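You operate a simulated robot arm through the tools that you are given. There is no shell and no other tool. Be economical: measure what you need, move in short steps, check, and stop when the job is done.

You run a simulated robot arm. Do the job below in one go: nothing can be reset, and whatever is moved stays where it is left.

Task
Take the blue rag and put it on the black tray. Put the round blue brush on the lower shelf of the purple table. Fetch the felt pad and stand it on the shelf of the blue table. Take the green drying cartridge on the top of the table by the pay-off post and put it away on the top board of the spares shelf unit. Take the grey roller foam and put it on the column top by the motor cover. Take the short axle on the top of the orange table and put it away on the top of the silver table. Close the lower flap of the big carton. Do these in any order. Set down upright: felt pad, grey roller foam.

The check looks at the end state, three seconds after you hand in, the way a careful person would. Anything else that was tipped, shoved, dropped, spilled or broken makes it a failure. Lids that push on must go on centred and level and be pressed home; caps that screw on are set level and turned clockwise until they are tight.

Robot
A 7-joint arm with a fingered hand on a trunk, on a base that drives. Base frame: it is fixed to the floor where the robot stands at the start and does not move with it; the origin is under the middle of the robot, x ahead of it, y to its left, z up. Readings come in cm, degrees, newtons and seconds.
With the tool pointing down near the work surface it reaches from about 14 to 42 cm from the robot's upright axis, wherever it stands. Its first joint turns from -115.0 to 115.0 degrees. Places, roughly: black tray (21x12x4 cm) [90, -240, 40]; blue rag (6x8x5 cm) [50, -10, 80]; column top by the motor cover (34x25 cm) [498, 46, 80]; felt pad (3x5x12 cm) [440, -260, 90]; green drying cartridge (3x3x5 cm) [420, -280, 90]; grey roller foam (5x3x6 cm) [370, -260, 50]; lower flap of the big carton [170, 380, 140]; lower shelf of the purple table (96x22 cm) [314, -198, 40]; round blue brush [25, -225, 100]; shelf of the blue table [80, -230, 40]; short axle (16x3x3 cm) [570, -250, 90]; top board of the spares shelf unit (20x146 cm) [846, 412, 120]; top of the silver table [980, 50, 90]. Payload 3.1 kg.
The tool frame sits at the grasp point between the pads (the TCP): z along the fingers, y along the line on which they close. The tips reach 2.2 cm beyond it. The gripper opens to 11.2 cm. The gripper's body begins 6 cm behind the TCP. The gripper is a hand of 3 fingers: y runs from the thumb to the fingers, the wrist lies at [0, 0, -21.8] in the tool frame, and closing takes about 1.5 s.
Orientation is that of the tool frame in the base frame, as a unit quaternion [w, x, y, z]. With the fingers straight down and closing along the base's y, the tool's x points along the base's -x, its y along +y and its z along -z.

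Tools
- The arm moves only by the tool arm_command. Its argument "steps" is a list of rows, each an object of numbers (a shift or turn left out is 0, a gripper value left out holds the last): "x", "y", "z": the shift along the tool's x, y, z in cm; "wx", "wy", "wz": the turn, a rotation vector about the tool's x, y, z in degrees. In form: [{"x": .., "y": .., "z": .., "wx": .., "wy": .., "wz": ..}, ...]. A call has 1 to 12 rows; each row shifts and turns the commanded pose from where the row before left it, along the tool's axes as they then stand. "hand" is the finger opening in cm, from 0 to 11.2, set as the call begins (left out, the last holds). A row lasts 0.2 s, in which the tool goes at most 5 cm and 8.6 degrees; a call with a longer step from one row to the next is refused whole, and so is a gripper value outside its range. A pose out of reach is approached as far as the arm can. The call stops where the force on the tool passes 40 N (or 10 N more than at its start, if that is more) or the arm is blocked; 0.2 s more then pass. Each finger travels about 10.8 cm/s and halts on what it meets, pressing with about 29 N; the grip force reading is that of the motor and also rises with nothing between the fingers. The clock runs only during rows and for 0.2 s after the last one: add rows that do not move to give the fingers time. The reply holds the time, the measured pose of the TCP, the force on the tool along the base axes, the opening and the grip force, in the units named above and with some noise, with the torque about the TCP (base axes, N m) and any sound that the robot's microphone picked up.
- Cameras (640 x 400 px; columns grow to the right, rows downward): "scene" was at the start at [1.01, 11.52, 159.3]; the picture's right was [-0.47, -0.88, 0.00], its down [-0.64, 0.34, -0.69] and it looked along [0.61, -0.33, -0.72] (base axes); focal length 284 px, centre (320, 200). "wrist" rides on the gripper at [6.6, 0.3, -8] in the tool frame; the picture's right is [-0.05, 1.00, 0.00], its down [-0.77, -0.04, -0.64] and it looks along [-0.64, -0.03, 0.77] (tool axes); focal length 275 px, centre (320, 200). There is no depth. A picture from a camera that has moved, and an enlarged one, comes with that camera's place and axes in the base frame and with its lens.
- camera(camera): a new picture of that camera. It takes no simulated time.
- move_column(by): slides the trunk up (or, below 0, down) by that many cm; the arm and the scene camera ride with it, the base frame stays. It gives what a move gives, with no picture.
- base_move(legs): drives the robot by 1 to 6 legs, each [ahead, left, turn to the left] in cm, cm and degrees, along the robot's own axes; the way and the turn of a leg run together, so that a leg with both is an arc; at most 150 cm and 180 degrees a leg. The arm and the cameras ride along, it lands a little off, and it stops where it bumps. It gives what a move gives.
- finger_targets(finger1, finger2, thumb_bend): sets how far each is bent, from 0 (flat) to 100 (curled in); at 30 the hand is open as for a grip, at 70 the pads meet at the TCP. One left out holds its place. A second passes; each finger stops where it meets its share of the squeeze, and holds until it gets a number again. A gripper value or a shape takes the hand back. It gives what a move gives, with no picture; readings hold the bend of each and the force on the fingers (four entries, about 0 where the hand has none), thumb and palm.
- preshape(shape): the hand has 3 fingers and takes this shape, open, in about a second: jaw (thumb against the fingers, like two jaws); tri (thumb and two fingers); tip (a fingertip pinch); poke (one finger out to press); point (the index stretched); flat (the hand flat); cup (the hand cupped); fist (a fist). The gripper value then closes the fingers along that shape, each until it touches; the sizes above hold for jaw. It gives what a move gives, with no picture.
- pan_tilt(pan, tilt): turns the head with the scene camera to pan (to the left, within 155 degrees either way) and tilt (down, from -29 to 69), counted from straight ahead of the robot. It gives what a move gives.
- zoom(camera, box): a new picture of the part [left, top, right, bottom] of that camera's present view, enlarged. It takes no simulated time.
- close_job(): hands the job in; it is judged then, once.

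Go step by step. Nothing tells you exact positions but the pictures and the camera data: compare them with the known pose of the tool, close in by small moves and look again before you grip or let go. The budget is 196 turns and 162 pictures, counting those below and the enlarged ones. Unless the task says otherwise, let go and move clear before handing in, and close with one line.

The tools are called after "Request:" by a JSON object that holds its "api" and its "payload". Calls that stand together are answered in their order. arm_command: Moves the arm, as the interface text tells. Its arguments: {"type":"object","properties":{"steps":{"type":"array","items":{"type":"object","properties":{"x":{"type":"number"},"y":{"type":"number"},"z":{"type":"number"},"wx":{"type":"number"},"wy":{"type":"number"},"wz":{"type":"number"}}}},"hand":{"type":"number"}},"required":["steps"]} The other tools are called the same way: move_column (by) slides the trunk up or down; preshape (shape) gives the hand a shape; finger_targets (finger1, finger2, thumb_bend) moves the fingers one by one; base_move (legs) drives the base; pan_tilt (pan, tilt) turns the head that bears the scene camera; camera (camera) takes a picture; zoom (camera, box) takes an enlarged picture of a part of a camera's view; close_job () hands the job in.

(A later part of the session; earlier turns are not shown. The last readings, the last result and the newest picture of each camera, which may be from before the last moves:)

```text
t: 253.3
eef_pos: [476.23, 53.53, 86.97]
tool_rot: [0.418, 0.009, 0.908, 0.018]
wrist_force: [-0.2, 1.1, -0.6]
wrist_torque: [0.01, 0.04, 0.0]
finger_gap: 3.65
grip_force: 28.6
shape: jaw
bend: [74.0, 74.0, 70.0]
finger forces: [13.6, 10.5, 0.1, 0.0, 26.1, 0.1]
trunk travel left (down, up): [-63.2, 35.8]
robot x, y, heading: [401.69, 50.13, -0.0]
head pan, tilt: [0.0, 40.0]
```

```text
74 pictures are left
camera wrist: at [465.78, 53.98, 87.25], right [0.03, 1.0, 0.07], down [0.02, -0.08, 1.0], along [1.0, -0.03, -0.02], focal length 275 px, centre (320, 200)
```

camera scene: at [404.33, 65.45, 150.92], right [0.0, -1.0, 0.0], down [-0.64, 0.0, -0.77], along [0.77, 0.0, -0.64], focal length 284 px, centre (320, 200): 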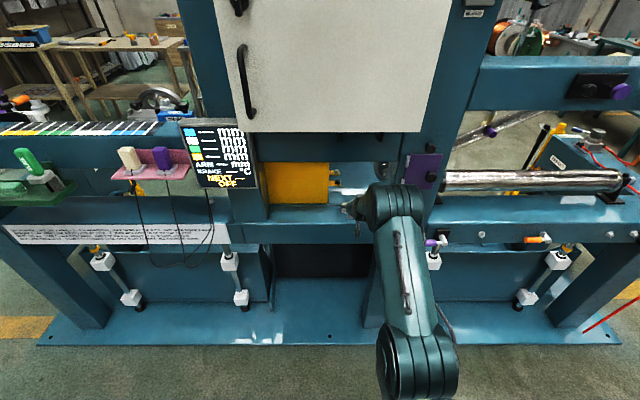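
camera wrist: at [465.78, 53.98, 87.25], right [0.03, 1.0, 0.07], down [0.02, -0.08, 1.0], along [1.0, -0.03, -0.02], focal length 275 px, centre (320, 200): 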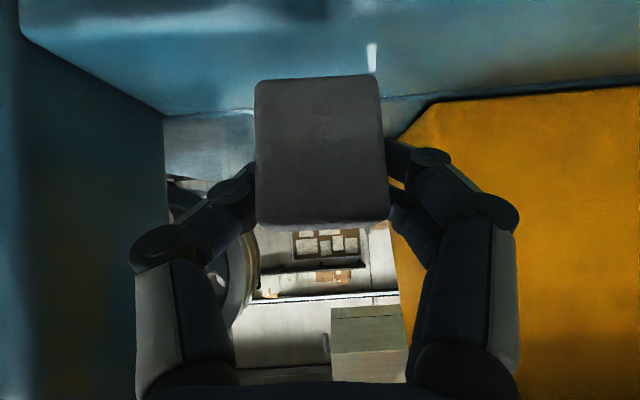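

The ledge seam is at about x 488 and the path is clear. I drive in 15 cm, shifting right 1 cm.

Request:
{"api": "base_move", "payload": {"legs": [[15.5, -1, 0]]}}

Request:
{"api": "camera", "payload": {"camera": "wrist"}}

Request:
{"api": "zoom", "payload": {"camera": "scene", "box": [240, 120, 460, 270]}}

```text
t: 254.7
eef_pos: [491.81, 52.47, 87.14]
tool_rot: [0.419, 0.009, 0.908, 0.018]
wrist_force: [-0.2, 0.5, 0.0]
wrist_torque: [0.02, -0.01, -0.01]
finger_gap: 3.66
grip_force: 29.0
shape: jaw
bend: [74.0, 74.0, 70.0]
finger forces: [13.7, 10.5, 0.0, 0.1, 26.1, 0.0]
trunk travel left (down, up): [-63.2, 35.8]
robot x, y, heading: [417.48, 48.98, -0.0]
head pan, tilt: [0.0, 40.0]
```

```text
73 pictures are left
camera wrist: at [481.28, 52.92, 87.29], right [0.03, 1.0, 0.07], down [0.02, -0.08, 1.0], along [1.0, -0.03, -0.02], focal length 275 px, centre (320, 200)
```

wrist: 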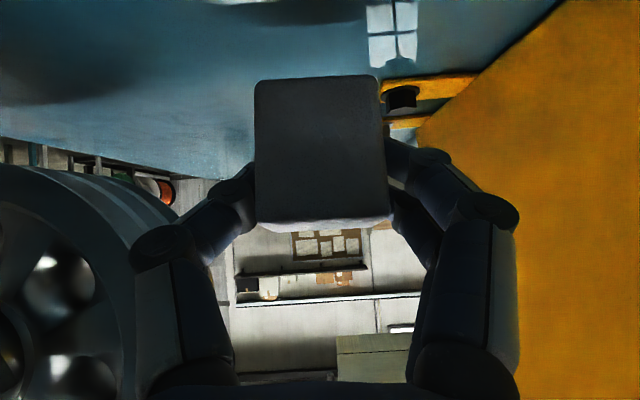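

```text
2.67 times, centred on (350, 195) of scene
camera zoom: at [419.8, 64.39, 150.93], right [0.0, -1.0, 0.0], down [-0.64, 0.0, -0.77], along [0.77, 0.0, -0.64], focal length 758 px, centre (240, 213)
```

zoom: 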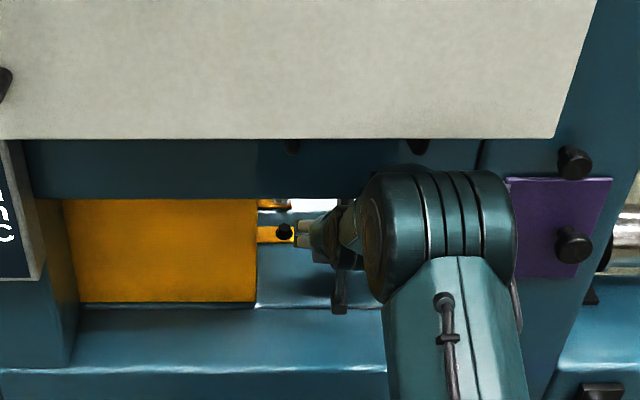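

A bolted tab is just left of the fingers' path, so I shift 1.5 right and 2 back before lowering.

Request:
{"api": "arm_command", "payload": {"steps": [{"x": 1.3, "y": -1.5, "z": -1.52}, {}, {}]}}

Request:
{"api": "move_column", "payload": {"by": -2.5}}

Request:
{"api": "arm_command", "payload": {"steps": [{"x": 0.3, "z": 0.26}, {"x": 0.3, "z": 0.26}, {"x": 0.3, "z": 0.26}, {}]}}

Request:
{"api": "camera", "payload": {"camera": "wrist"}}

```text
t: 255.5
eef_pos: [489.55, 51.0, 87.16]
tool_rot: [0.418, 0.01, 0.908, 0.016]
wrist_force: [-0.1, -0.6, -0.2]
wrist_torque: [-0.03, -0.05, 0.0]
finger_gap: 3.66
grip_force: 29.2
shape: jaw
bend: [74.0, 74.0, 70.0]
finger forces: [13.7, 10.3, 0.0, 0.0, 26.1, 0.0]
trunk travel left (down, up): [-63.2, 35.8]
robot x, y, heading: [417.42, 48.84, -0.0]
head pan, tilt: [0.0, 40.0]
```

```text
t: 256.2
eef_pos: [489.68, 51.06, 84.63]
tool_rot: [0.419, 0.009, 0.908, 0.018]
wrist_force: [0.3, 0.3, 0.1]
wrist_torque: [-0.01, -0.01, -0.02]
finger_gap: 3.65
grip_force: 29.2
shape: jaw
bend: [74.0, 74.0, 70.0]
finger forces: [13.8, 10.3, 0.1, 0.0, 26.3, 0.1]
trunk travel left (down, up): [-60.7, 38.3]
robot x, y, heading: [417.57, 48.94, 0.1]
head pan, tilt: [0.0, 40.0]
```

```text
t: 257.2
eef_pos: [489.84, 51.26, 83.91]
tool_rot: [0.425, 0.009, 0.905, 0.017]
wrist_force: [15.5, 2.0, 26.0]
wrist_torque: [-0.1, -0.24, 0.13]
finger_gap: 3.67
grip_force: 28.4
shape: jaw
bend: [74.0, 74.0, 70.0]
finger forces: [16.2, 18.4, 0.0, 0.0, 27.6, 0.0]
trunk travel left (down, up): [-60.7, 38.3]
robot x, y, heading: [417.52, 49.2, 0.0]
head pan, tilt: [0.0, 40.0]
```

```text
71 pictures are left
camera wrist: at [479.35, 51.62, 83.96], right [0.03, 1.0, 0.08], down [0.0, -0.08, 1.0], along [1.0, -0.03, -0.01], focal length 275 px, centre (320, 200)
```

wrist: 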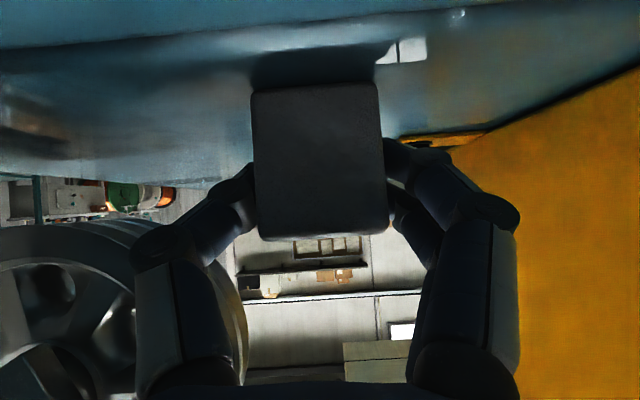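

The foam has touched down on the column top. I ease up slightly and open a little.

Request:
{"api": "arm_command", "payload": {"steps": [{"x": -0.3, "z": -0.26}, {}]}}

Request:
{"api": "arm_command", "payload": {"steps": [{}, {}, {}, {}, {}], "hand": 8.5}}

Request:
{"api": "camera", "payload": {"camera": "wrist"}}

```text
t: 257.8
eef_pos: [489.72, 51.2, 83.98]
tool_rot: [0.421, 0.01, 0.907, 0.017]
wrist_force: [12.8, 2.2, 20.1]
wrist_torque: [-0.08, -0.22, 0.08]
finger_gap: 3.67
grip_force: 29.1
shape: jaw
bend: [74.0, 74.0, 70.0]
finger forces: [16.4, 15.2, 0.1, 0.1, 26.8, 0.1]
trunk travel left (down, up): [-60.7, 38.3]
robot x, y, heading: [417.3, 48.98, 0.2]
head pan, tilt: [0.0, 40.0]
```

```text
t: 259.0
eef_pos: [489.78, 51.13, 83.76]
tool_rot: [0.419, 0.009, 0.908, 0.018]
wrist_force: [-0.2, -0.1, -0.8]
wrist_torque: [0.0, -0.01, 0.02]
finger_gap: 8.48
grip_force: 0.0
shape: jaw
bend: [63.0, 63.0, 59.0]
finger forces: [0.0, 0.0, 0.1, 0.0, 0.0, 0.0]
trunk travel left (down, up): [-60.7, 38.3]
robot x, y, heading: [417.1, 48.71, -0.3]
head pan, tilt: [0.0, 40.0]
```

```text
70 pictures are left
camera wrist: at [479.26, 51.56, 84.0], right [0.03, 1.0, 0.07], down [0.02, -0.08, 1.0], along [1.0, -0.03, -0.02], focal length 275 px, centre (320, 200)
```

wrist: 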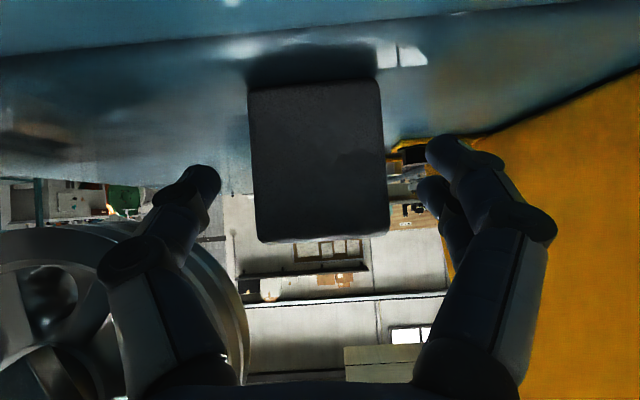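

The foam stands free and upright. I back straight out.

Request:
{"api": "base_move", "payload": {"legs": [[-12, 0, 0], [-45, 0, 0]]}}

Request:
{"api": "zoom", "payload": {"camera": "scene", "box": [200, 80, 420, 220]}}

```text
t: 262.6
eef_pos: [432.44, 51.48, 83.87]
tool_rot: [0.419, 0.008, 0.908, 0.019]
wrist_force: [-0.5, -0.7, -0.4]
wrist_torque: [-0.02, 0.01, -0.03]
finger_gap: 8.48
grip_force: 0.1
shape: jaw
bend: [63.0, 63.0, 59.0]
finger forces: [0.0, 0.1, 0.1, 0.1, 0.0, 0.0]
trunk travel left (down, up): [-60.7, 38.3]
robot x, y, heading: [359.48, 49.17, 0.1]
head pan, tilt: [0.0, 40.0]
```

```text
2.86 times, centred on (310, 150) of scene
camera zoom: at [362.22, 64.46, 148.43], right [0.0, -1.0, 0.0], down [-0.64, 0.0, -0.77], along [0.77, 0.0, -0.64], focal length 812 px, centre (349, 343)
```

zoom: 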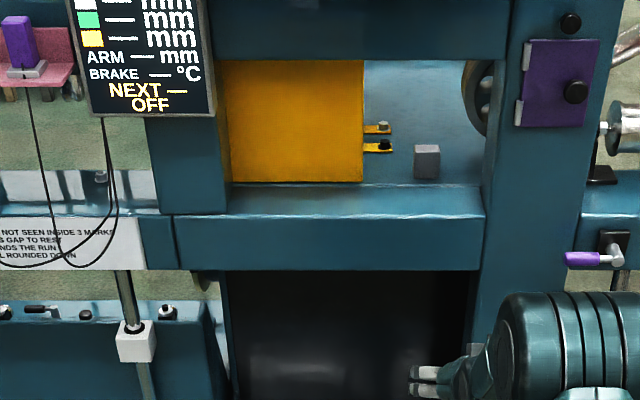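

The foam stands upright on the column top. Next the green cartridge: I raise the trunk, pull the arm in and drive round to the front of the yellow table.

Request:
{"api": "arm_command", "payload": {"steps": [{"x": 2.6, "z": -3.04}, {"x": 2.6, "z": -3.04}, {"x": 2.6, "z": -3.04}, {"x": 2.6, "z": -3.04}, {}], "hand": 11.2}}

Request:
{"api": "move_column", "payload": {"by": 36}}

Request:
{"api": "base_move", "payload": {"legs": [[0, -150, 0], [0, -53, 0], [85, 0, 0], [0, 0, -95]]}}

Request:
{"api": "pan_tilt", "payload": {"pan": -5, "tilt": 42}}

Request:
{"api": "camera", "payload": {"camera": "scene"}}

```text
t: 263.8
eef_pos: [416.44, 51.29, 83.95]
tool_rot: [0.419, 0.007, 0.908, 0.018]
wrist_force: [0.4, 0.5, 0.1]
wrist_torque: [0.03, 0.01, 0.0]
finger_gap: 11.18
grip_force: 0.1
shape: jaw
bend: [30.0, 30.0, 30.0]
finger forces: [0.1, 0.1, 0.0, 0.0, 0.0, 0.0]
trunk travel left (down, up): [-60.7, 38.3]
robot x, y, heading: [360.14, 49.4, -0.2]
head pan, tilt: [0.0, 40.0]
```

```text
t: 267.3
eef_pos: [416.36, 51.24, 119.86]
tool_rot: [0.419, 0.008, 0.908, 0.018]
wrist_force: [0.0, -0.3, 0.3]
wrist_torque: [0.02, 0.02, 0.01]
finger_gap: 11.21
grip_force: 0.1
shape: jaw
bend: [30.0, 30.0, 30.0]
finger forces: [0.1, 0.1, 0.0, 0.0, 0.1, 0.1]
trunk travel left (down, up): [-96.7, 2.3]
robot x, y, heading: [359.72, 49.11, 0.0]
head pan, tilt: [0.0, 40.0]
```

```text
t: 285.5
eef_pos: [443.95, -208.14, 119.93]
tool_rot: [0.297, 0.672, 0.61, -0.295]
wrist_force: [-0.2, 0.8, -0.7]
wrist_torque: [-0.01, -0.01, -0.03]
finger_gap: 11.18
grip_force: 0.1
shape: jaw
bend: [30.0, 30.0, 30.0]
finger forces: [0.1, 0.1, 0.0, 0.0, 0.0, 0.0]
trunk travel left (down, up): [-96.7, 2.3]
robot x, y, heading: [446.28, -151.63, -94.2]
head pan, tilt: [0.0, 40.0]
```

```text
t: 286.2
eef_pos: [443.97, -208.15, 119.9]
tool_rot: [0.297, 0.673, 0.61, -0.296]
wrist_force: [1.1, -0.2, -0.2]
wrist_torque: [0.01, 0.04, 0.0]
finger_gap: 11.19
grip_force: 0.1
shape: jaw
bend: [30.0, 30.0, 30.0]
finger forces: [0.1, 0.1, 0.0, 0.1, 0.0, 0.0]
trunk travel left (down, up): [-96.7, 2.3]
robot x, y, heading: [446.21, -151.45, -94.5]
head pan, tilt: [-5.0, 42.0]
```

```text
68 pictures are left
camera scene: at [460.6, -155.1, 184.13], right [-0.99, 0.17, 0.0], down [0.11, 0.66, -0.74], along [-0.12, -0.73, -0.67], focal length 284 px, centre (320, 200)
```

scene: 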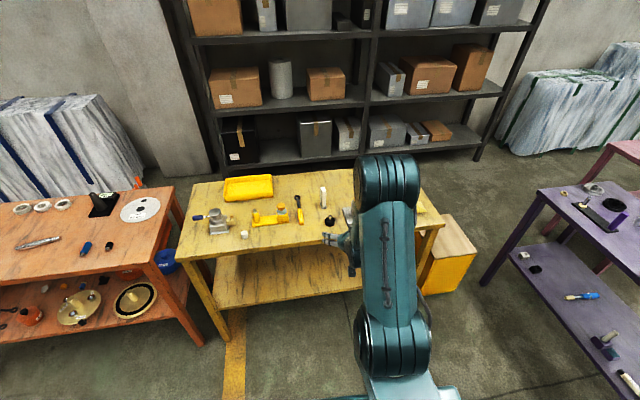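

The arm hides the cartridge. I will approach it from the front-left along a line that clears the cup; I turn to heading about -123 and shift over, staying high.

Request:
{"api": "base_move", "payload": {"legs": [[0, 0, -28.5], [0, 51, 0], [25, 0, 0]]}}

Request:
{"api": "arm_command", "payload": {"steps": [{"wy": 7.5}, {"wy": 7.5}, {}, {}]}}

Request:
{"api": "pan_tilt", "payload": {"pan": 0, "tilt": 45}}

Request:
{"api": "camera", "payload": {"camera": "wrist"}}

Request:
{"api": "camera", "payload": {"camera": "scene"}}

```text
t: 291.9
eef_pos: [446.43, -248.26, 120.01]
tool_rot: [0.216, 0.801, 0.427, -0.359]
wrist_force: [-0.1, -0.3, -0.4]
wrist_torque: [-0.01, 0.0, 0.0]
finger_gap: 11.19
grip_force: 0.1
shape: jaw
bend: [30.0, 30.0, 30.0]
finger forces: [0.0, 0.0, 0.0, 0.1, 0.0, 0.1]
trunk travel left (down, up): [-96.7, 2.3]
robot x, y, heading: [475.28, -199.72, -122.8]
head pan, tilt: [-5.0, 42.0]
```

```text
t: 292.9
eef_pos: [446.5, -248.4, 119.87]
tool_rot: [0.158, 0.841, 0.452, -0.251]
wrist_force: [0.2, 0.6, 0.1]
wrist_torque: [-0.01, 0.0, -0.02]
finger_gap: 11.22
grip_force: 0.0
shape: jaw
bend: [30.0, 30.0, 30.0]
finger forces: [0.0, 0.1, 0.0, 0.0, 0.0, 0.0]
trunk travel left (down, up): [-96.7, 2.3]
robot x, y, heading: [475.38, -199.58, -122.9]
head pan, tilt: [-5.0, 42.0]
```

```text
t: 293.6
eef_pos: [446.41, -248.35, 119.79]
tool_rot: [0.158, 0.841, 0.452, -0.251]
wrist_force: [-0.3, 0.2, 0.9]
wrist_torque: [0.01, 0.04, 0.01]
finger_gap: 11.18
grip_force: 0.1
shape: jaw
bend: [30.0, 30.0, 30.0]
finger forces: [0.0, 0.0, 0.1, 0.0, 0.0, 0.0]
trunk travel left (down, up): [-96.7, 2.3]
robot x, y, heading: [475.35, -199.75, -122.9]
head pan, tilt: [0.0, 45.0]
```

```text
67 pictures are left
camera wrist: at [451.92, -239.89, 122.73], right [0.82, -0.57, 0.07], down [-0.21, -0.19, 0.96], along [-0.54, -0.8, -0.28], focal length 275 px, centre (320, 200)
```

wrist: 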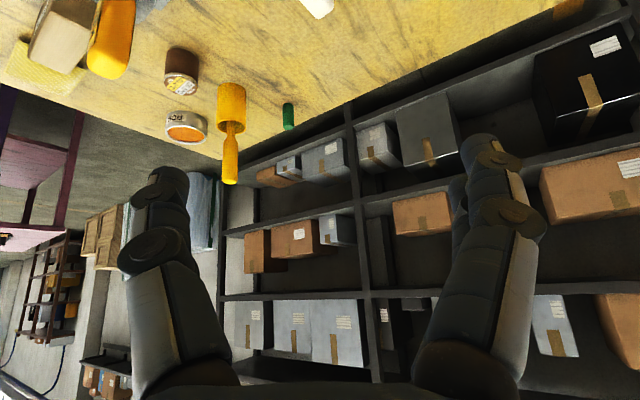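

```text
66 pictures are left
camera scene: at [486.84, -209.71, 183.7], right [-0.84, 0.54, 0.0], down [0.38, 0.59, -0.71], along [-0.38, -0.59, -0.71], focal length 284 px, centre (320, 200)
```

scene: 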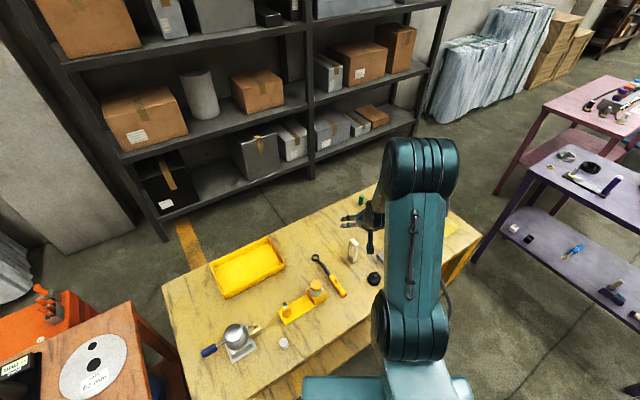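

The green cartridge stands at about (420, -278) with 10 cm clear to the cup. I move in 22 ahead and 5.5 right, stretch 12, and look again, still high.

Request:
{"api": "base_move", "payload": {"legs": [[22, -5.5, 0]]}}

Request:
{"api": "arm_command", "payload": {"steps": [{"x": -3.3, "z": 2.27}, {"x": -3.3, "z": 2.27}, {"x": -3.3, "z": 2.27}, {}, {}]}}

Request:
{"api": "move_column", "payload": {"by": -14}}

Request:
{"api": "camera", "payload": {"camera": "wrist"}}

Request:
{"api": "camera", "payload": {"camera": "scene"}}

```text
t: 295.3
eef_pos: [430.01, -263.65, 119.89]
tool_rot: [0.16, 0.84, 0.453, -0.252]
wrist_force: [-0.5, 0.4, 0.1]
wrist_torque: [-0.02, 0.0, 0.01]
finger_gap: 11.2
grip_force: 0.0
shape: jaw
bend: [30.0, 30.0, 30.0]
finger forces: [0.0, 0.0, 0.0, 0.1, 0.0, 0.1]
trunk travel left (down, up): [-96.7, 2.3]
robot x, y, heading: [458.49, -214.71, -123.1]
head pan, tilt: [0.0, 45.0]
```

```text
t: 296.5
eef_pos: [423.41, -273.97, 119.98]
tool_rot: [0.159, 0.841, 0.452, -0.251]
wrist_force: [0.4, -0.1, -0.1]
wrist_torque: [0.05, 0.0, 0.02]
finger_gap: 11.19
grip_force: 0.0
shape: jaw
bend: [30.0, 30.0, 30.0]
finger forces: [0.0, 0.0, 0.0, 0.0, 0.0, 0.0]
trunk travel left (down, up): [-96.7, 2.3]
robot x, y, heading: [458.63, -214.62, -123.2]
head pan, tilt: [0.0, 45.0]
```

```text
t: 298.2
eef_pos: [423.43, -273.85, 105.96]
tool_rot: [0.159, 0.841, 0.452, -0.252]
wrist_force: [-0.2, -0.3, 0.0]
wrist_torque: [-0.02, 0.0, 0.02]
finger_gap: 11.19
grip_force: 0.1
shape: jaw
bend: [30.0, 30.0, 30.0]
finger forces: [0.0, 0.0, 0.1, 0.0, 0.0, 0.0]
trunk travel left (down, up): [-82.7, 16.3]
robot x, y, heading: [458.7, -215.02, -122.9]
head pan, tilt: [0.0, 45.0]
```

```text
65 pictures are left
camera wrist: at [428.88, -265.5, 108.8], right [0.82, -0.57, 0.07], down [-0.21, -0.19, 0.96], along [-0.54, -0.8, -0.28], focal length 275 px, centre (320, 200)
```

wrist: 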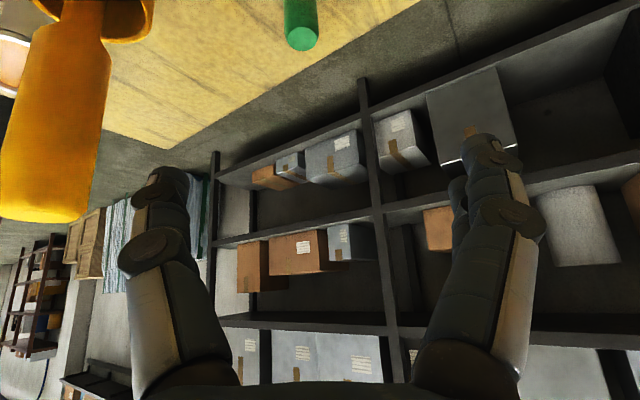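

```text
64 pictures are left
camera scene: at [470.38, -225.06, 169.7], right [-0.84, 0.54, 0.0], down [0.38, 0.59, -0.71], along [-0.38, -0.59, -0.71], focal length 284 px, centre (320, 200)
```

scene: 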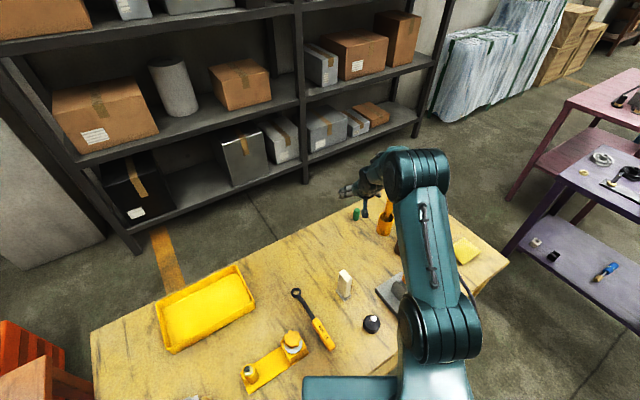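

Triangulated: cartridge centre (419.6, -278.3), top z 92.3. I reach 5 cm forward, lower 12 and check before gripping.

Request:
{"api": "arm_command", "payload": {"steps": [{"x": -2.16, "y": -0.3, "z": 1.48}, {"x": -2.16, "y": -0.3, "z": 1.48}, {}, {}]}}

Request:
{"api": "move_column", "payload": {"by": -11}}

Request:
{"api": "camera", "payload": {"camera": "wrist"}}

```text
t: 299.2
eef_pos: [419.98, -278.15, 105.97]
tool_rot: [0.159, 0.841, 0.452, -0.251]
wrist_force: [0.1, -0.2, 0.0]
wrist_torque: [0.03, 0.03, 0.0]
finger_gap: 11.19
grip_force: 0.0
shape: jaw
bend: [30.0, 30.0, 30.0]
finger forces: [0.0, 0.0, 0.0, 0.1, 0.1, 0.0]
trunk travel left (down, up): [-82.7, 16.3]
robot x, y, heading: [458.72, -215.1, -122.9]
head pan, tilt: [0.0, 45.0]
```

```text
t: 300.6
eef_pos: [419.92, -278.14, 94.92]
tool_rot: [0.159, 0.841, 0.452, -0.252]
wrist_force: [0.5, 0.6, 0.5]
wrist_torque: [-0.02, -0.03, -0.01]
finger_gap: 11.19
grip_force: 0.0
shape: jaw
bend: [30.0, 30.0, 30.0]
finger forces: [0.0, 0.0, 0.0, 0.0, 0.0, 0.0]
trunk travel left (down, up): [-71.7, 27.3]
robot x, y, heading: [458.7, -214.97, -122.9]
head pan, tilt: [0.0, 45.0]
```

```text
63 pictures are left
camera wrist: at [425.48, -269.64, 97.79], right [0.82, -0.57, 0.07], down [-0.21, -0.19, 0.96], along [-0.54, -0.8, -0.28], focal length 275 px, centre (320, 200)
```

wrist: 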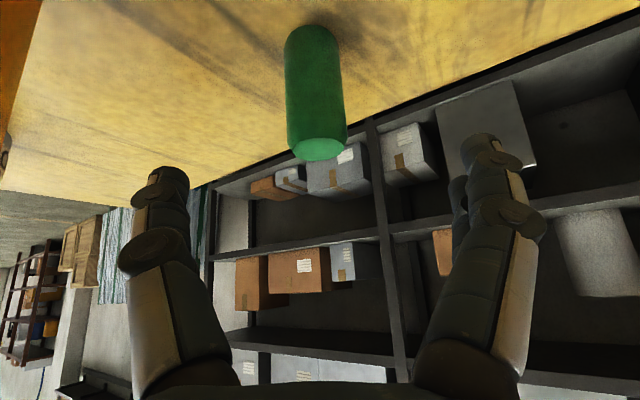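

The cartridge is centred between the fingers (top 92.6, table 87). I lower 4.3 and close.

Request:
{"api": "arm_command", "payload": {"steps": [{"x": 0.35, "z": -0.25}, {}]}}

Request:
{"api": "move_column", "payload": {"by": -4.2}}

Request:
{"api": "arm_command", "payload": {"steps": [{}, {}, {}, {}, {}, {}, {}, {}], "hand": 0}}

Request:
{"api": "camera", "payload": {"camera": "wrist"}}

```text
t: 301.2
eef_pos: [420.21, -277.67, 95.0]
tool_rot: [0.158, 0.841, 0.452, -0.251]
wrist_force: [0.6, 0.2, 0.3]
wrist_torque: [-0.01, 0.03, 0.02]
finger_gap: 11.2
grip_force: 0.0
shape: jaw
bend: [30.0, 30.0, 30.0]
finger forces: [0.0, 0.0, 0.1, 0.0, 0.1, 0.0]
trunk travel left (down, up): [-71.7, 27.3]
robot x, y, heading: [458.85, -214.42, -122.7]
head pan, tilt: [0.0, 45.0]
```

```text
t: 302.1
eef_pos: [420.12, -277.76, 90.71]
tool_rot: [0.158, 0.841, 0.452, -0.252]
wrist_force: [0.3, 0.0, -0.6]
wrist_torque: [0.0, 0.01, 0.0]
finger_gap: 11.19
grip_force: 0.1
shape: jaw
bend: [30.0, 30.0, 30.0]
finger forces: [0.0, 0.1, 0.0, 0.0, 0.0, 0.1]
trunk travel left (down, up): [-67.5, 31.5]
robot x, y, heading: [458.7, -215.29, -122.7]
head pan, tilt: [0.0, 45.0]
```

```text
t: 303.9
eef_pos: [420.2, -277.77, 90.75]
tool_rot: [0.159, 0.84, 0.452, -0.253]
wrist_force: [-0.5, -0.9, 6.2]
wrist_torque: [0.03, -0.04, 0.0]
finger_gap: 0.78
grip_force: 28.6
shape: jaw
bend: [73.0, 70.0, 72.0]
finger forces: [14.3, 3.4, 0.0, 0.1, 23.6, 0.0]
trunk travel left (down, up): [-67.5, 31.5]
robot x, y, heading: [458.95, -215.06, -122.9]
head pan, tilt: [0.0, 45.0]
```

```text
62 pictures are left
camera wrist: at [425.73, -269.29, 93.63], right [0.82, -0.57, 0.07], down [-0.21, -0.19, 0.96], along [-0.54, -0.8, -0.28], focal length 275 px, centre (320, 200)
```

wrist: 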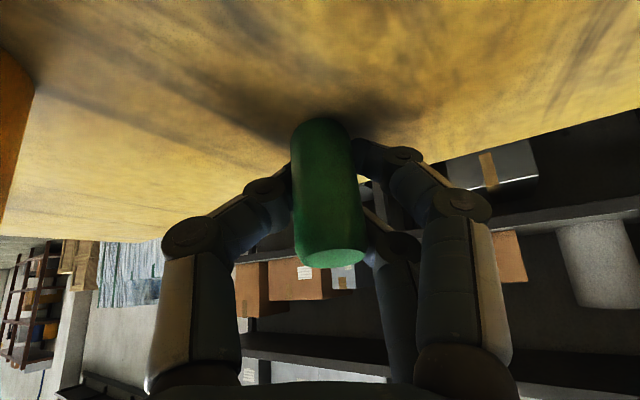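

The cartridge is gripped, base 3.75 below the TCP. I lift, back away, turn to heading 0 and look for the way toward the spares shelf at (846, 412).

Request:
{"api": "move_column", "payload": {"by": 31}}

Request:
{"api": "base_move", "payload": {"legs": [[-65, 0, 0], [0, 0, 123]]}}

Request:
{"api": "pan_tilt", "payload": {"pan": 25, "tilt": 20}}

Request:
{"api": "camera", "payload": {"camera": "scene"}}

Request:
{"api": "camera", "payload": {"camera": "wrist"}}

```text
t: 306.9
eef_pos: [420.23, -277.71, 121.69]
tool_rot: [0.158, 0.841, 0.452, -0.252]
wrist_force: [0.0, 0.6, 0.4]
wrist_torque: [0.02, 0.02, -0.03]
finger_gap: 0.73
grip_force: 28.8
shape: jaw
bend: [72.0, 70.0, 72.0]
finger forces: [14.5, 2.1, 0.0, 0.0, 22.2, 0.1]
trunk travel left (down, up): [-98.5, 0.5]
robot x, y, heading: [458.78, -215.05, -122.9]
head pan, tilt: [0.0, 45.0]
```

```text
t: 315.7
eef_pos: [567.48, -155.59, 121.8]
tool_rot: [0.296, -0.013, 0.955, 0.024]
wrist_force: [0.5, -0.4, -0.9]
wrist_torque: [-0.03, -0.02, -0.02]
finger_gap: 0.66
grip_force: 28.9
shape: jaw
bend: [72.0, 70.0, 72.0]
finger forces: [14.7, 1.7, 0.0, 0.1, 22.0, 0.1]
trunk travel left (down, up): [-98.5, 0.5]
robot x, y, heading: [493.29, -159.74, 2.5]
head pan, tilt: [0.0, 45.0]
```

```text
t: 316.6
eef_pos: [567.35, -155.66, 121.63]
tool_rot: [0.296, -0.012, 0.955, 0.024]
wrist_force: [-0.2, 0.5, -0.3]
wrist_torque: [-0.04, -0.02, 0.02]
finger_gap: 0.67
grip_force: 29.1
shape: jaw
bend: [72.0, 70.0, 72.0]
finger forces: [14.6, 1.7, 0.0, 0.0, 21.9, 0.0]
trunk travel left (down, up): [-98.5, 0.5]
robot x, y, heading: [493.8, -159.97, 2.4]
head pan, tilt: [25.0, 20.0]
```

```text
61 pictures are left
camera scene: at [495.57, -140.59, 189.36], right [0.46, -0.89, 0.0], down [-0.31, -0.16, -0.94], along [0.84, 0.43, -0.34], focal length 284 px, centre (320, 200)
```

scene: 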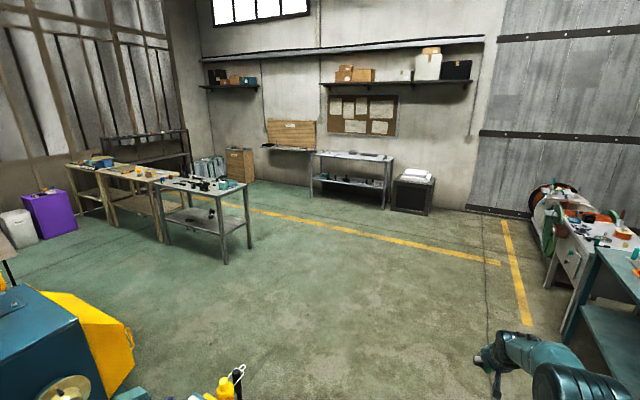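

```text
60 pictures are left
camera wrist: at [557.32, -155.64, 124.57], right [0.0, 1.0, 0.07], down [0.28, -0.06, 0.96], along [0.96, 0.02, -0.28], focal length 275 px, centre (320, 200)
```

wrist: 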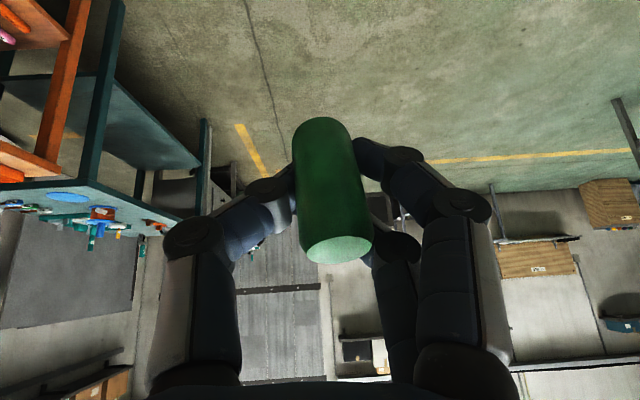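

The spares rack is the dark shelf by the windows, running along x (about 760–920) at y about 415; the silver table is at the far wall. I drive across the open floor to face the rack.

Request:
{"api": "base_move", "payload": {"legs": [[150, 0, -2.4], [150, 0, 0], [52, 0, 0], [0, 0, 90], [150, 0, 0], [150, 0, 0]]}}

Request:
{"api": "pan_tilt", "payload": {"pan": 0, "tilt": 20}}

Request:
{"api": "camera", "payload": {"camera": "scene"}}

```text
t: 351.4
eef_pos: [839.99, 212.85, 121.71]
tool_rot: [-0.195, 0.676, -0.675, -0.224]
wrist_force: [0.1, 1.4, 0.4]
wrist_torque: [0.01, 0.0, 0.0]
finger_gap: 0.7
grip_force: 28.8
shape: jaw
bend: [72.0, 70.0, 72.0]
finger forces: [14.4, 1.3, 0.0, 0.1, 21.9, 0.0]
trunk travel left (down, up): [-98.5, 0.5]
robot x, y, heading: [842.72, 139.11, 90.9]
head pan, tilt: [25.0, 20.0]
```

```text
t: 352.3
eef_pos: [839.87, 212.8, 121.65]
tool_rot: [-0.195, 0.676, -0.674, -0.224]
wrist_force: [0.3, 0.2, -0.5]
wrist_torque: [0.01, -0.01, 0.0]
finger_gap: 0.69
grip_force: 29.1
shape: jaw
bend: [72.0, 70.0, 72.0]
finger forces: [14.5, 1.3, 0.0, 0.0, 21.9, 0.0]
trunk travel left (down, up): [-98.5, 0.5]
robot x, y, heading: [842.83, 139.28, 90.8]
head pan, tilt: [0.0, 20.0]
```

```text
59 pictures are left
camera scene: at [827.11, 142.42, 189.36], right [1.0, 0.01, 0.0], down [0.0, -0.34, -0.94], along [-0.01, 0.94, -0.34], focal length 284 px, centre (320, 200)
```

scene: 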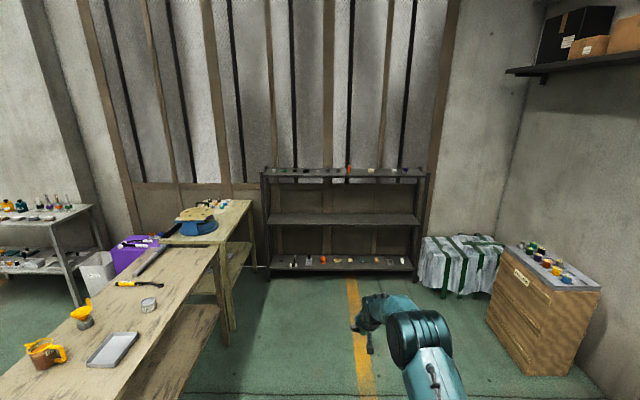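

The top board is at about z 118–120, y about 408, with small things on it. I zoom to find a free spot.

Request:
{"api": "base_move", "payload": {"legs": [[110, 0, 0]]}}

Request:
{"api": "pan_tilt", "payload": {"pan": 10, "tilt": 28}}

Request:
{"api": "camera", "payload": {"camera": "scene"}}

Request:
{"api": "zoom", "payload": {"camera": "scene", "box": [160, 100, 500, 240]}}

```text
t: 357.8
eef_pos: [838.54, 320.75, 121.66]
tool_rot: [-0.195, 0.676, -0.675, -0.224]
wrist_force: [0.1, -1.2, 0.8]
wrist_torque: [-0.03, 0.04, 0.03]
finger_gap: 0.7
grip_force: 29.5
shape: jaw
bend: [72.0, 70.0, 72.0]
finger forces: [14.5, 1.4, 0.1, 0.0, 21.8, 0.0]
trunk travel left (down, up): [-98.5, 0.5]
robot x, y, heading: [841.0, 247.11, 90.6]
head pan, tilt: [0.0, 20.0]
```

```text
t: 358.6
eef_pos: [838.68, 320.78, 121.72]
tool_rot: [-0.195, 0.675, -0.675, -0.225]
wrist_force: [0.0, 0.5, 0.4]
wrist_torque: [0.03, -0.05, 0.02]
finger_gap: 0.69
grip_force: 29.1
shape: jaw
bend: [72.0, 70.0, 72.0]
finger forces: [14.5, 1.3, 0.0, 0.1, 21.9, 0.0]
trunk travel left (down, up): [-98.5, 0.5]
robot x, y, heading: [841.11, 246.56, 90.8]
head pan, tilt: [10.0, 28.0]
```

```text
58 pictures are left
camera scene: at [824.17, 250.1, 188.08], right [0.98, 0.19, 0.0], down [0.09, -0.46, -0.88], along [-0.16, 0.87, -0.47], focal length 284 px, centre (320, 200)
```

scene: 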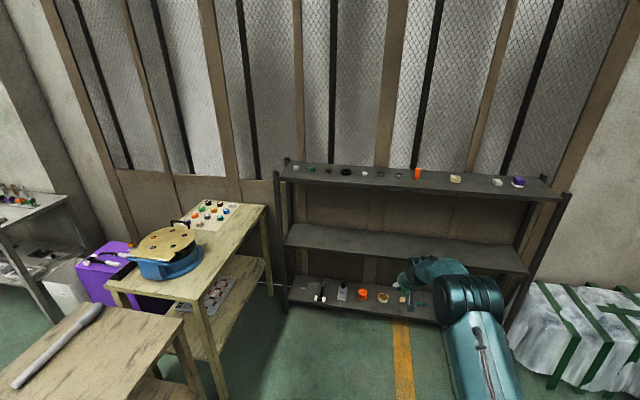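

```text
1.88 times, centred on (330, 170) of scene
camera zoom: at [824.17, 250.1, 188.08], right [0.98, 0.19, 0.0], down [0.09, -0.46, -0.88], along [-0.16, 0.87, -0.47], focal length 535 px, centre (301, 256)
```

zoom: 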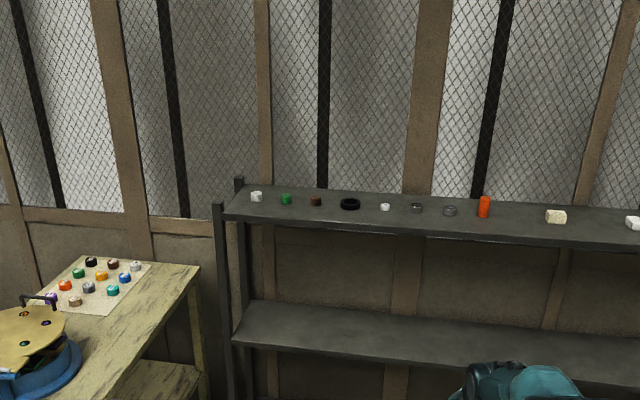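

There is a free gap between the orange and cream pieces around x 863; I will set the cartridge at about (863, 408). I raise the arm a bit and drive up to just in front of the board.

Request:
{"api": "arm_command", "payload": {"steps": [{"x": 2.47, "z": -1.7}, {"x": 2.47, "z": -1.7}, {"x": -1.7, "z": -2.47}, {"x": -1.7, "z": -2.47}, {"x": -0.6, "z": -0.8}, {}, {}]}}

Request:
{"api": "base_move", "payload": {"legs": [[0, -25.5, 0], [66, 0, 0]]}}

Request:
{"api": "pan_tilt", "payload": {"pan": 0, "tilt": 40}}

Request:
{"api": "camera", "payload": {"camera": "wrist"}}

Request:
{"api": "camera", "payload": {"camera": "scene"}}

```text
t: 360.1
eef_pos: [838.91, 314.79, 128.62]
tool_rot: [-0.195, 0.676, -0.674, -0.225]
wrist_force: [1.5, -0.3, 0.3]
wrist_torque: [-0.02, 0.03, 0.02]
finger_gap: 0.68
grip_force: 28.6
shape: jaw
bend: [72.0, 70.0, 72.0]
finger forces: [14.3, 0.7, 0.0, 0.0, 22.2, 0.0]
trunk travel left (down, up): [-98.5, 0.5]
robot x, y, heading: [841.42, 247.25, 90.5]
head pan, tilt: [10.0, 28.0]
```

```text
t: 365.2
eef_pos: [863.83, 380.73, 128.85]
tool_rot: [0.196, -0.673, 0.677, 0.224]
wrist_force: [-0.3, 0.4, -0.1]
wrist_torque: [0.0, -0.03, -0.03]
finger_gap: 0.67
grip_force: 28.8
shape: jaw
bend: [72.0, 70.0, 72.0]
finger forces: [14.5, 0.9, 0.0, 0.1, 22.1, 0.1]
trunk travel left (down, up): [-98.5, 0.5]
robot x, y, heading: [865.94, 313.23, 90.5]
head pan, tilt: [10.0, 28.0]
```

```text
t: 366.0
eef_pos: [863.81, 380.88, 128.66]
tool_rot: [0.196, -0.673, 0.677, 0.224]
wrist_force: [1.1, -0.1, -0.2]
wrist_torque: [0.0, 0.01, -0.01]
finger_gap: 0.67
grip_force: 29.0
shape: jaw
bend: [72.0, 70.0, 72.0]
finger forces: [14.4, 0.7, 0.1, 0.0, 22.3, 0.1]
trunk travel left (down, up): [-98.5, 0.5]
robot x, y, heading: [865.53, 313.36, 90.5]
head pan, tilt: [0.0, 40.0]
```

```text
56 pictures are left
camera wrist: at [863.67, 370.95, 131.53], right [-1.0, 0.03, 0.07], down [0.07, 0.28, 0.96], along [0.01, 0.96, -0.28], focal length 275 px, centre (320, 200)
```

wrist: 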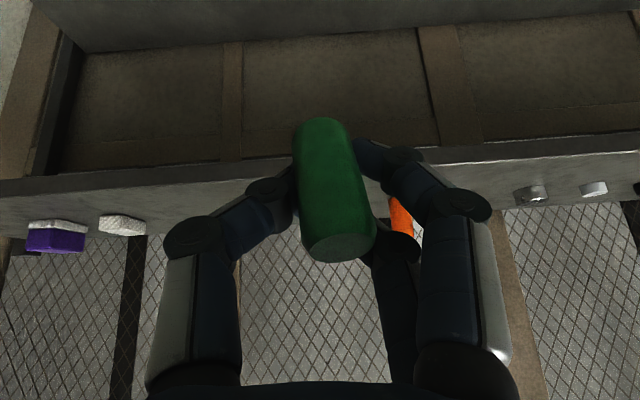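

```text
55 pictures are left
camera scene: at [850.34, 315.67, 186.23], right [1.0, 0.01, 0.0], down [0.01, -0.64, -0.77], along [-0.01, 0.77, -0.64], focal length 284 px, centre (320, 200)
```

scene: 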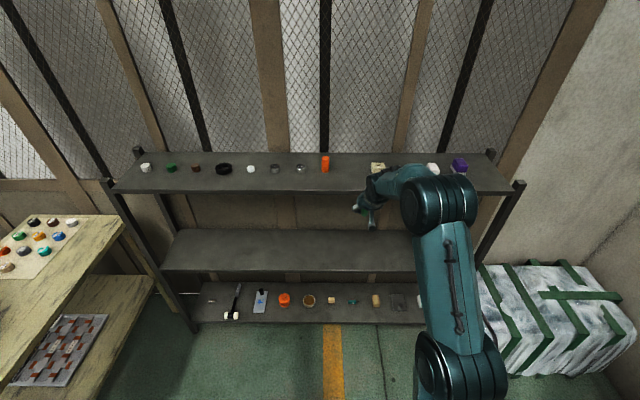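

The board is at z about 120 and the approach is clear. I drive in 25.5 with a slight shift left, then check.

Request:
{"api": "base_move", "payload": {"legs": [[25.5, 1.5, 0]]}}

Request:
{"api": "camera", "payload": {"camera": "wrist"}}

Request:
{"api": "zoom", "payload": {"camera": "scene", "box": [280, 140, 480, 265]}}

```text
t: 367.8
eef_pos: [862.11, 406.74, 128.72]
tool_rot: [0.195, -0.675, 0.675, 0.226]
wrist_force: [-0.6, -0.7, -0.1]
wrist_torque: [0.02, 0.0, 0.04]
finger_gap: 0.66
grip_force: 28.4
shape: jaw
bend: [72.0, 70.0, 72.0]
finger forces: [14.5, 0.8, 0.1, 0.0, 22.2, 0.0]
trunk travel left (down, up): [-98.5, 0.5]
robot x, y, heading: [863.98, 338.8, 90.5]
head pan, tilt: [0.0, 40.0]
```

```text
54 pictures are left
camera wrist: at [861.86, 396.74, 131.6], right [-1.0, 0.03, 0.07], down [0.07, 0.27, 0.96], along [0.01, 0.96, -0.28], focal length 275 px, centre (320, 200)
```

wrist: 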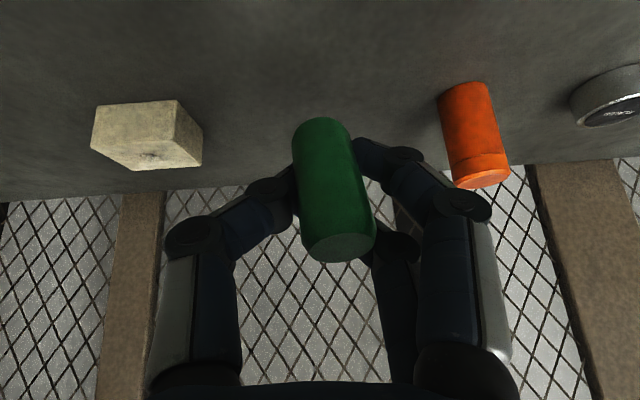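

```text
3.20 times, centred on (380, 202) of scene
camera zoom: at [848.61, 341.38, 186.23], right [1.0, 0.01, 0.0], down [0.01, -0.64, -0.77], along [-0.01, 0.77, -0.64], focal length 910 px, centre (128, 192)
```

zoom: 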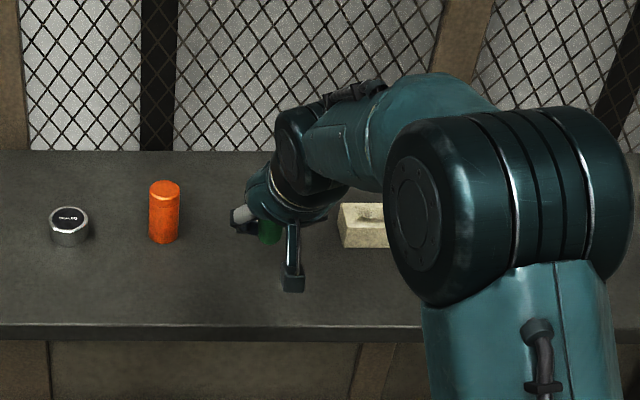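

The cartridge is well over the board with clear neighbours. I lower 4 by trunk then step down.

Request:
{"api": "move_column", "payload": {"by": -3.8}}

Request:
{"api": "arm_command", "payload": {"steps": [{"x": 0.17, "z": 0.25}, {"x": 0.17, "z": 0.25}, {"x": 0.17, "z": 0.25}, {"x": 0.17, "z": 0.25}, {"x": 0.17, "z": 0.25}, {}]}}

Request:
{"api": "camera", "payload": {"camera": "wrist"}}

```text
t: 368.6
eef_pos: [862.05, 406.76, 124.84]
tool_rot: [0.195, -0.675, 0.676, 0.224]
wrist_force: [-0.6, 0.8, -0.4]
wrist_torque: [0.04, 0.0, 0.0]
finger_gap: 0.68
grip_force: 28.6
shape: jaw
bend: [72.0, 70.0, 72.0]
finger forces: [14.6, 0.8, 0.1, 0.0, 22.3, 0.0]
trunk travel left (down, up): [-94.7, 4.3]
robot x, y, heading: [863.75, 339.05, 90.4]
head pan, tilt: [0.0, 40.0]
```

```text
t: 370.1
eef_pos: [861.92, 406.82, 123.4]
tool_rot: [0.195, -0.674, 0.677, 0.224]
wrist_force: [-0.3, 0.4, 0.3]
wrist_torque: [-0.03, 0.03, 0.02]
finger_gap: 0.69
grip_force: 28.8
shape: jaw
bend: [72.0, 70.0, 72.0]
finger forces: [14.4, 0.8, 0.0, 0.1, 22.3, 0.1]
trunk travel left (down, up): [-94.7, 4.3]
robot x, y, heading: [864.0, 338.9, 90.4]
head pan, tilt: [0.0, 40.0]
```

```text
52 pictures are left
camera wrist: at [861.79, 396.88, 126.31], right [-1.0, 0.03, 0.07], down [0.07, 0.28, 0.96], along [0.01, 0.96, -0.28], focal length 275 px, centre (320, 200)
```

wrist: 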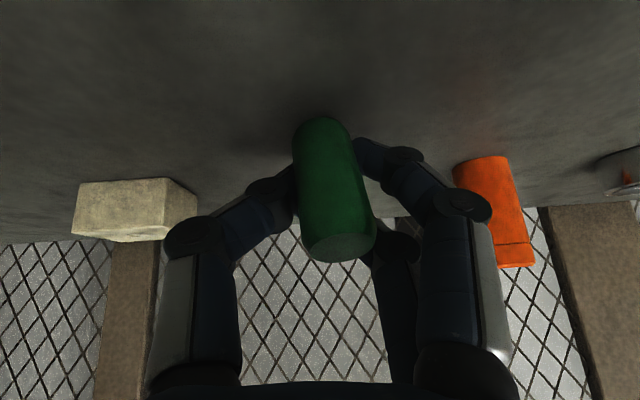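

No touch yet; I keep stepping down.

Request:
{"api": "arm_command", "payload": {"steps": [{"x": 0.17, "z": 0.25}, {"x": 0.17, "z": 0.25}, {"x": 0.17, "z": 0.25}, {"x": 0.17, "z": 0.25}, {}]}}

```text
t: 371.2
eef_pos: [861.9, 406.77, 122.53]
tool_rot: [0.197, -0.673, 0.675, 0.227]
wrist_force: [0.2, 9.5, 30.1]
wrist_torque: [0.01, 0.26, -0.11]
finger_gap: 0.76
grip_force: 28.9
shape: jaw
bend: [73.0, 70.0, 73.0]
finger forces: [27.2, 6.6, 0.1, 0.0, 27.2, 0.0]
trunk travel left (down, up): [-94.7, 4.3]
robot x, y, heading: [864.14, 338.92, 90.4]
head pan, tilt: [0.0, 40.0]
```

Contact. I ease up slightly, open, and check.

Request:
{"api": "arm_command", "payload": {"steps": [{"x": -0.17, "z": -0.25}, {}]}}

Request:
{"api": "arm_command", "payload": {"steps": [{}, {}, {}, {}, {}], "hand": 9.5}}

Request:
{"api": "base_move", "payload": {"legs": [[-40, 0, 0]]}}

Request:
{"api": "zoom", "payload": {"camera": "scene", "box": [240, 90, 480, 240]}}

```text
t: 371.9
eef_pos: [861.96, 406.59, 122.54]
tool_rot: [0.196, -0.674, 0.676, 0.225]
wrist_force: [0.1, 6.2, 18.5]
wrist_torque: [-0.01, 0.21, -0.04]
finger_gap: 0.73
grip_force: 29.3
shape: jaw
bend: [73.0, 70.0, 73.0]
finger forces: [21.3, 5.6, 0.0, 0.0, 26.1, 0.0]
trunk travel left (down, up): [-94.7, 4.3]
robot x, y, heading: [863.49, 338.93, 90.3]
head pan, tilt: [0.0, 40.0]
```

```text
t: 373.1
eef_pos: [861.72, 406.79, 122.53]
tool_rot: [0.195, -0.674, 0.677, 0.223]
wrist_force: [-0.4, -0.9, 0.1]
wrist_torque: [-0.03, -0.01, -0.03]
finger_gap: 9.47
grip_force: 0.1
shape: jaw
bend: [55.0, 55.0, 50.0]
finger forces: [0.0, 0.0, 0.0, 0.0, 0.1, 0.0]
trunk travel left (down, up): [-94.7, 4.3]
robot x, y, heading: [864.18, 339.26, 90.4]
head pan, tilt: [0.0, 40.0]
```

```text
t: 375.5
eef_pos: [862.66, 367.06, 122.49]
tool_rot: [0.196, -0.671, 0.679, 0.223]
wrist_force: [0.1, 0.5, 0.3]
wrist_torque: [0.0, 0.0, -0.01]
finger_gap: 9.49
grip_force: 0.0
shape: jaw
bend: [54.0, 55.0, 50.0]
finger forces: [0.0, 0.1, 0.0, 0.0, 0.1, 0.1]
trunk travel left (down, up): [-94.7, 4.3]
robot x, y, heading: [864.41, 299.1, 90.2]
head pan, tilt: [0.0, 40.0]
```

```text
2.67 times, centred on (360, 165) of scene
camera zoom: at [848.83, 301.94, 182.42], right [1.0, 0.0, 0.0], down [0.0, -0.64, -0.77], along [0.0, 0.77, -0.64], focal length 758 px, centre (213, 293)
```

zoom: 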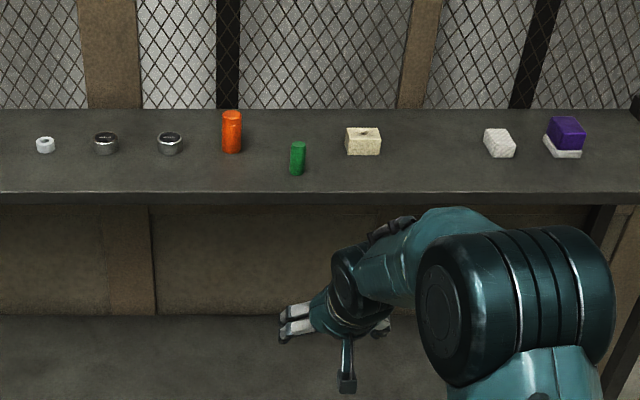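

The cartridge stands on the spares top board. Now the axle: I fold the arm to tool-down, then drive back toward the orange table.

Request:
{"api": "arm_command", "payload": {"steps": [{"x": 3.3, "z": -2.26}, {"x": 3.3, "z": -2.26}, {"x": 3.3, "z": -2.26}, {"x": 3.3, "z": -2.26}, {"x": 2.66, "wy": 7}, {"x": 2.66, "wy": 7}, {"x": 2.66, "wy": 7}, {"x": 2.66, "wy": 7}, {"x": 2.66, "wy": 6}, {}, {}], "hand": 11.2}}

Request:
{"api": "base_move", "payload": {"legs": [[0, 0, 180], [150, 0, 0], [150, 0, 0], [145, 0, 0], [0, -150, 0], [0, -140, 0]]}}

Request:
{"api": "pan_tilt", "payload": {"pan": 0, "tilt": 50}}

Request:
{"api": "camera", "payload": {"camera": "scene"}}

```text
t: 377.9
eef_pos: [862.41, 338.68, 117.62]
tool_rot: [0.01, 0.708, -0.706, -0.017]
wrist_force: [-0.6, 0.8, -0.4]
wrist_torque: [-0.03, 0.01, 0.01]
finger_gap: 11.19
grip_force: 0.0
shape: jaw
bend: [30.0, 30.0, 30.0]
finger forces: [0.0, 0.0, 0.1, 0.0, 0.0, 0.0]
trunk travel left (down, up): [-94.7, 4.3]
robot x, y, heading: [863.88, 299.24, 90.0]
head pan, tilt: [0.0, 40.0]
```

```text
t: 420.1
eef_pos: [581.22, -181.71, 117.68]
tool_rot: [0.017, 0.708, 0.706, 0.01]
wrist_force: [0.3, -0.2, 1.0]
wrist_torque: [0.01, 0.0, 0.0]
finger_gap: 11.18
grip_force: 0.0
shape: jaw
bend: [30.0, 30.0, 30.0]
finger forces: [0.0, 0.1, 0.0, 0.1, 0.1, 0.1]
trunk travel left (down, up): [-94.7, 4.3]
robot x, y, heading: [579.48, -142.5, -90.0]
head pan, tilt: [0.0, 40.0]
```

```text
t: 420.8
eef_pos: [581.05, -181.59, 117.67]
tool_rot: [0.017, 0.709, 0.705, 0.011]
wrist_force: [0.2, -0.4, -0.2]
wrist_torque: [0.02, 0.01, -0.01]
finger_gap: 11.18
grip_force: 0.0
shape: jaw
bend: [30.0, 30.0, 30.0]
finger forces: [0.0, 0.1, 0.1, 0.1, 0.0, 0.0]
trunk travel left (down, up): [-94.7, 4.3]
robot x, y, heading: [580.06, -142.01, -90.5]
head pan, tilt: [0.0, 50.0]
```

```text
50 pictures are left
camera scene: at [594.9, -144.06, 181.01], right [-1.0, 0.01, 0.0], down [0.0, 0.77, -0.64], along [0.0, -0.64, -0.77], focal length 284 px, centre (320, 200)
```

scene: 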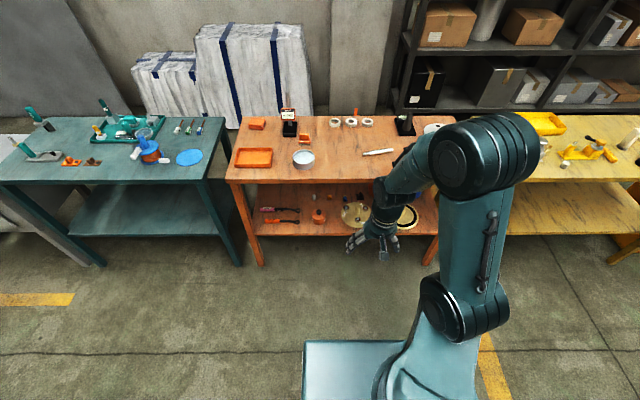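

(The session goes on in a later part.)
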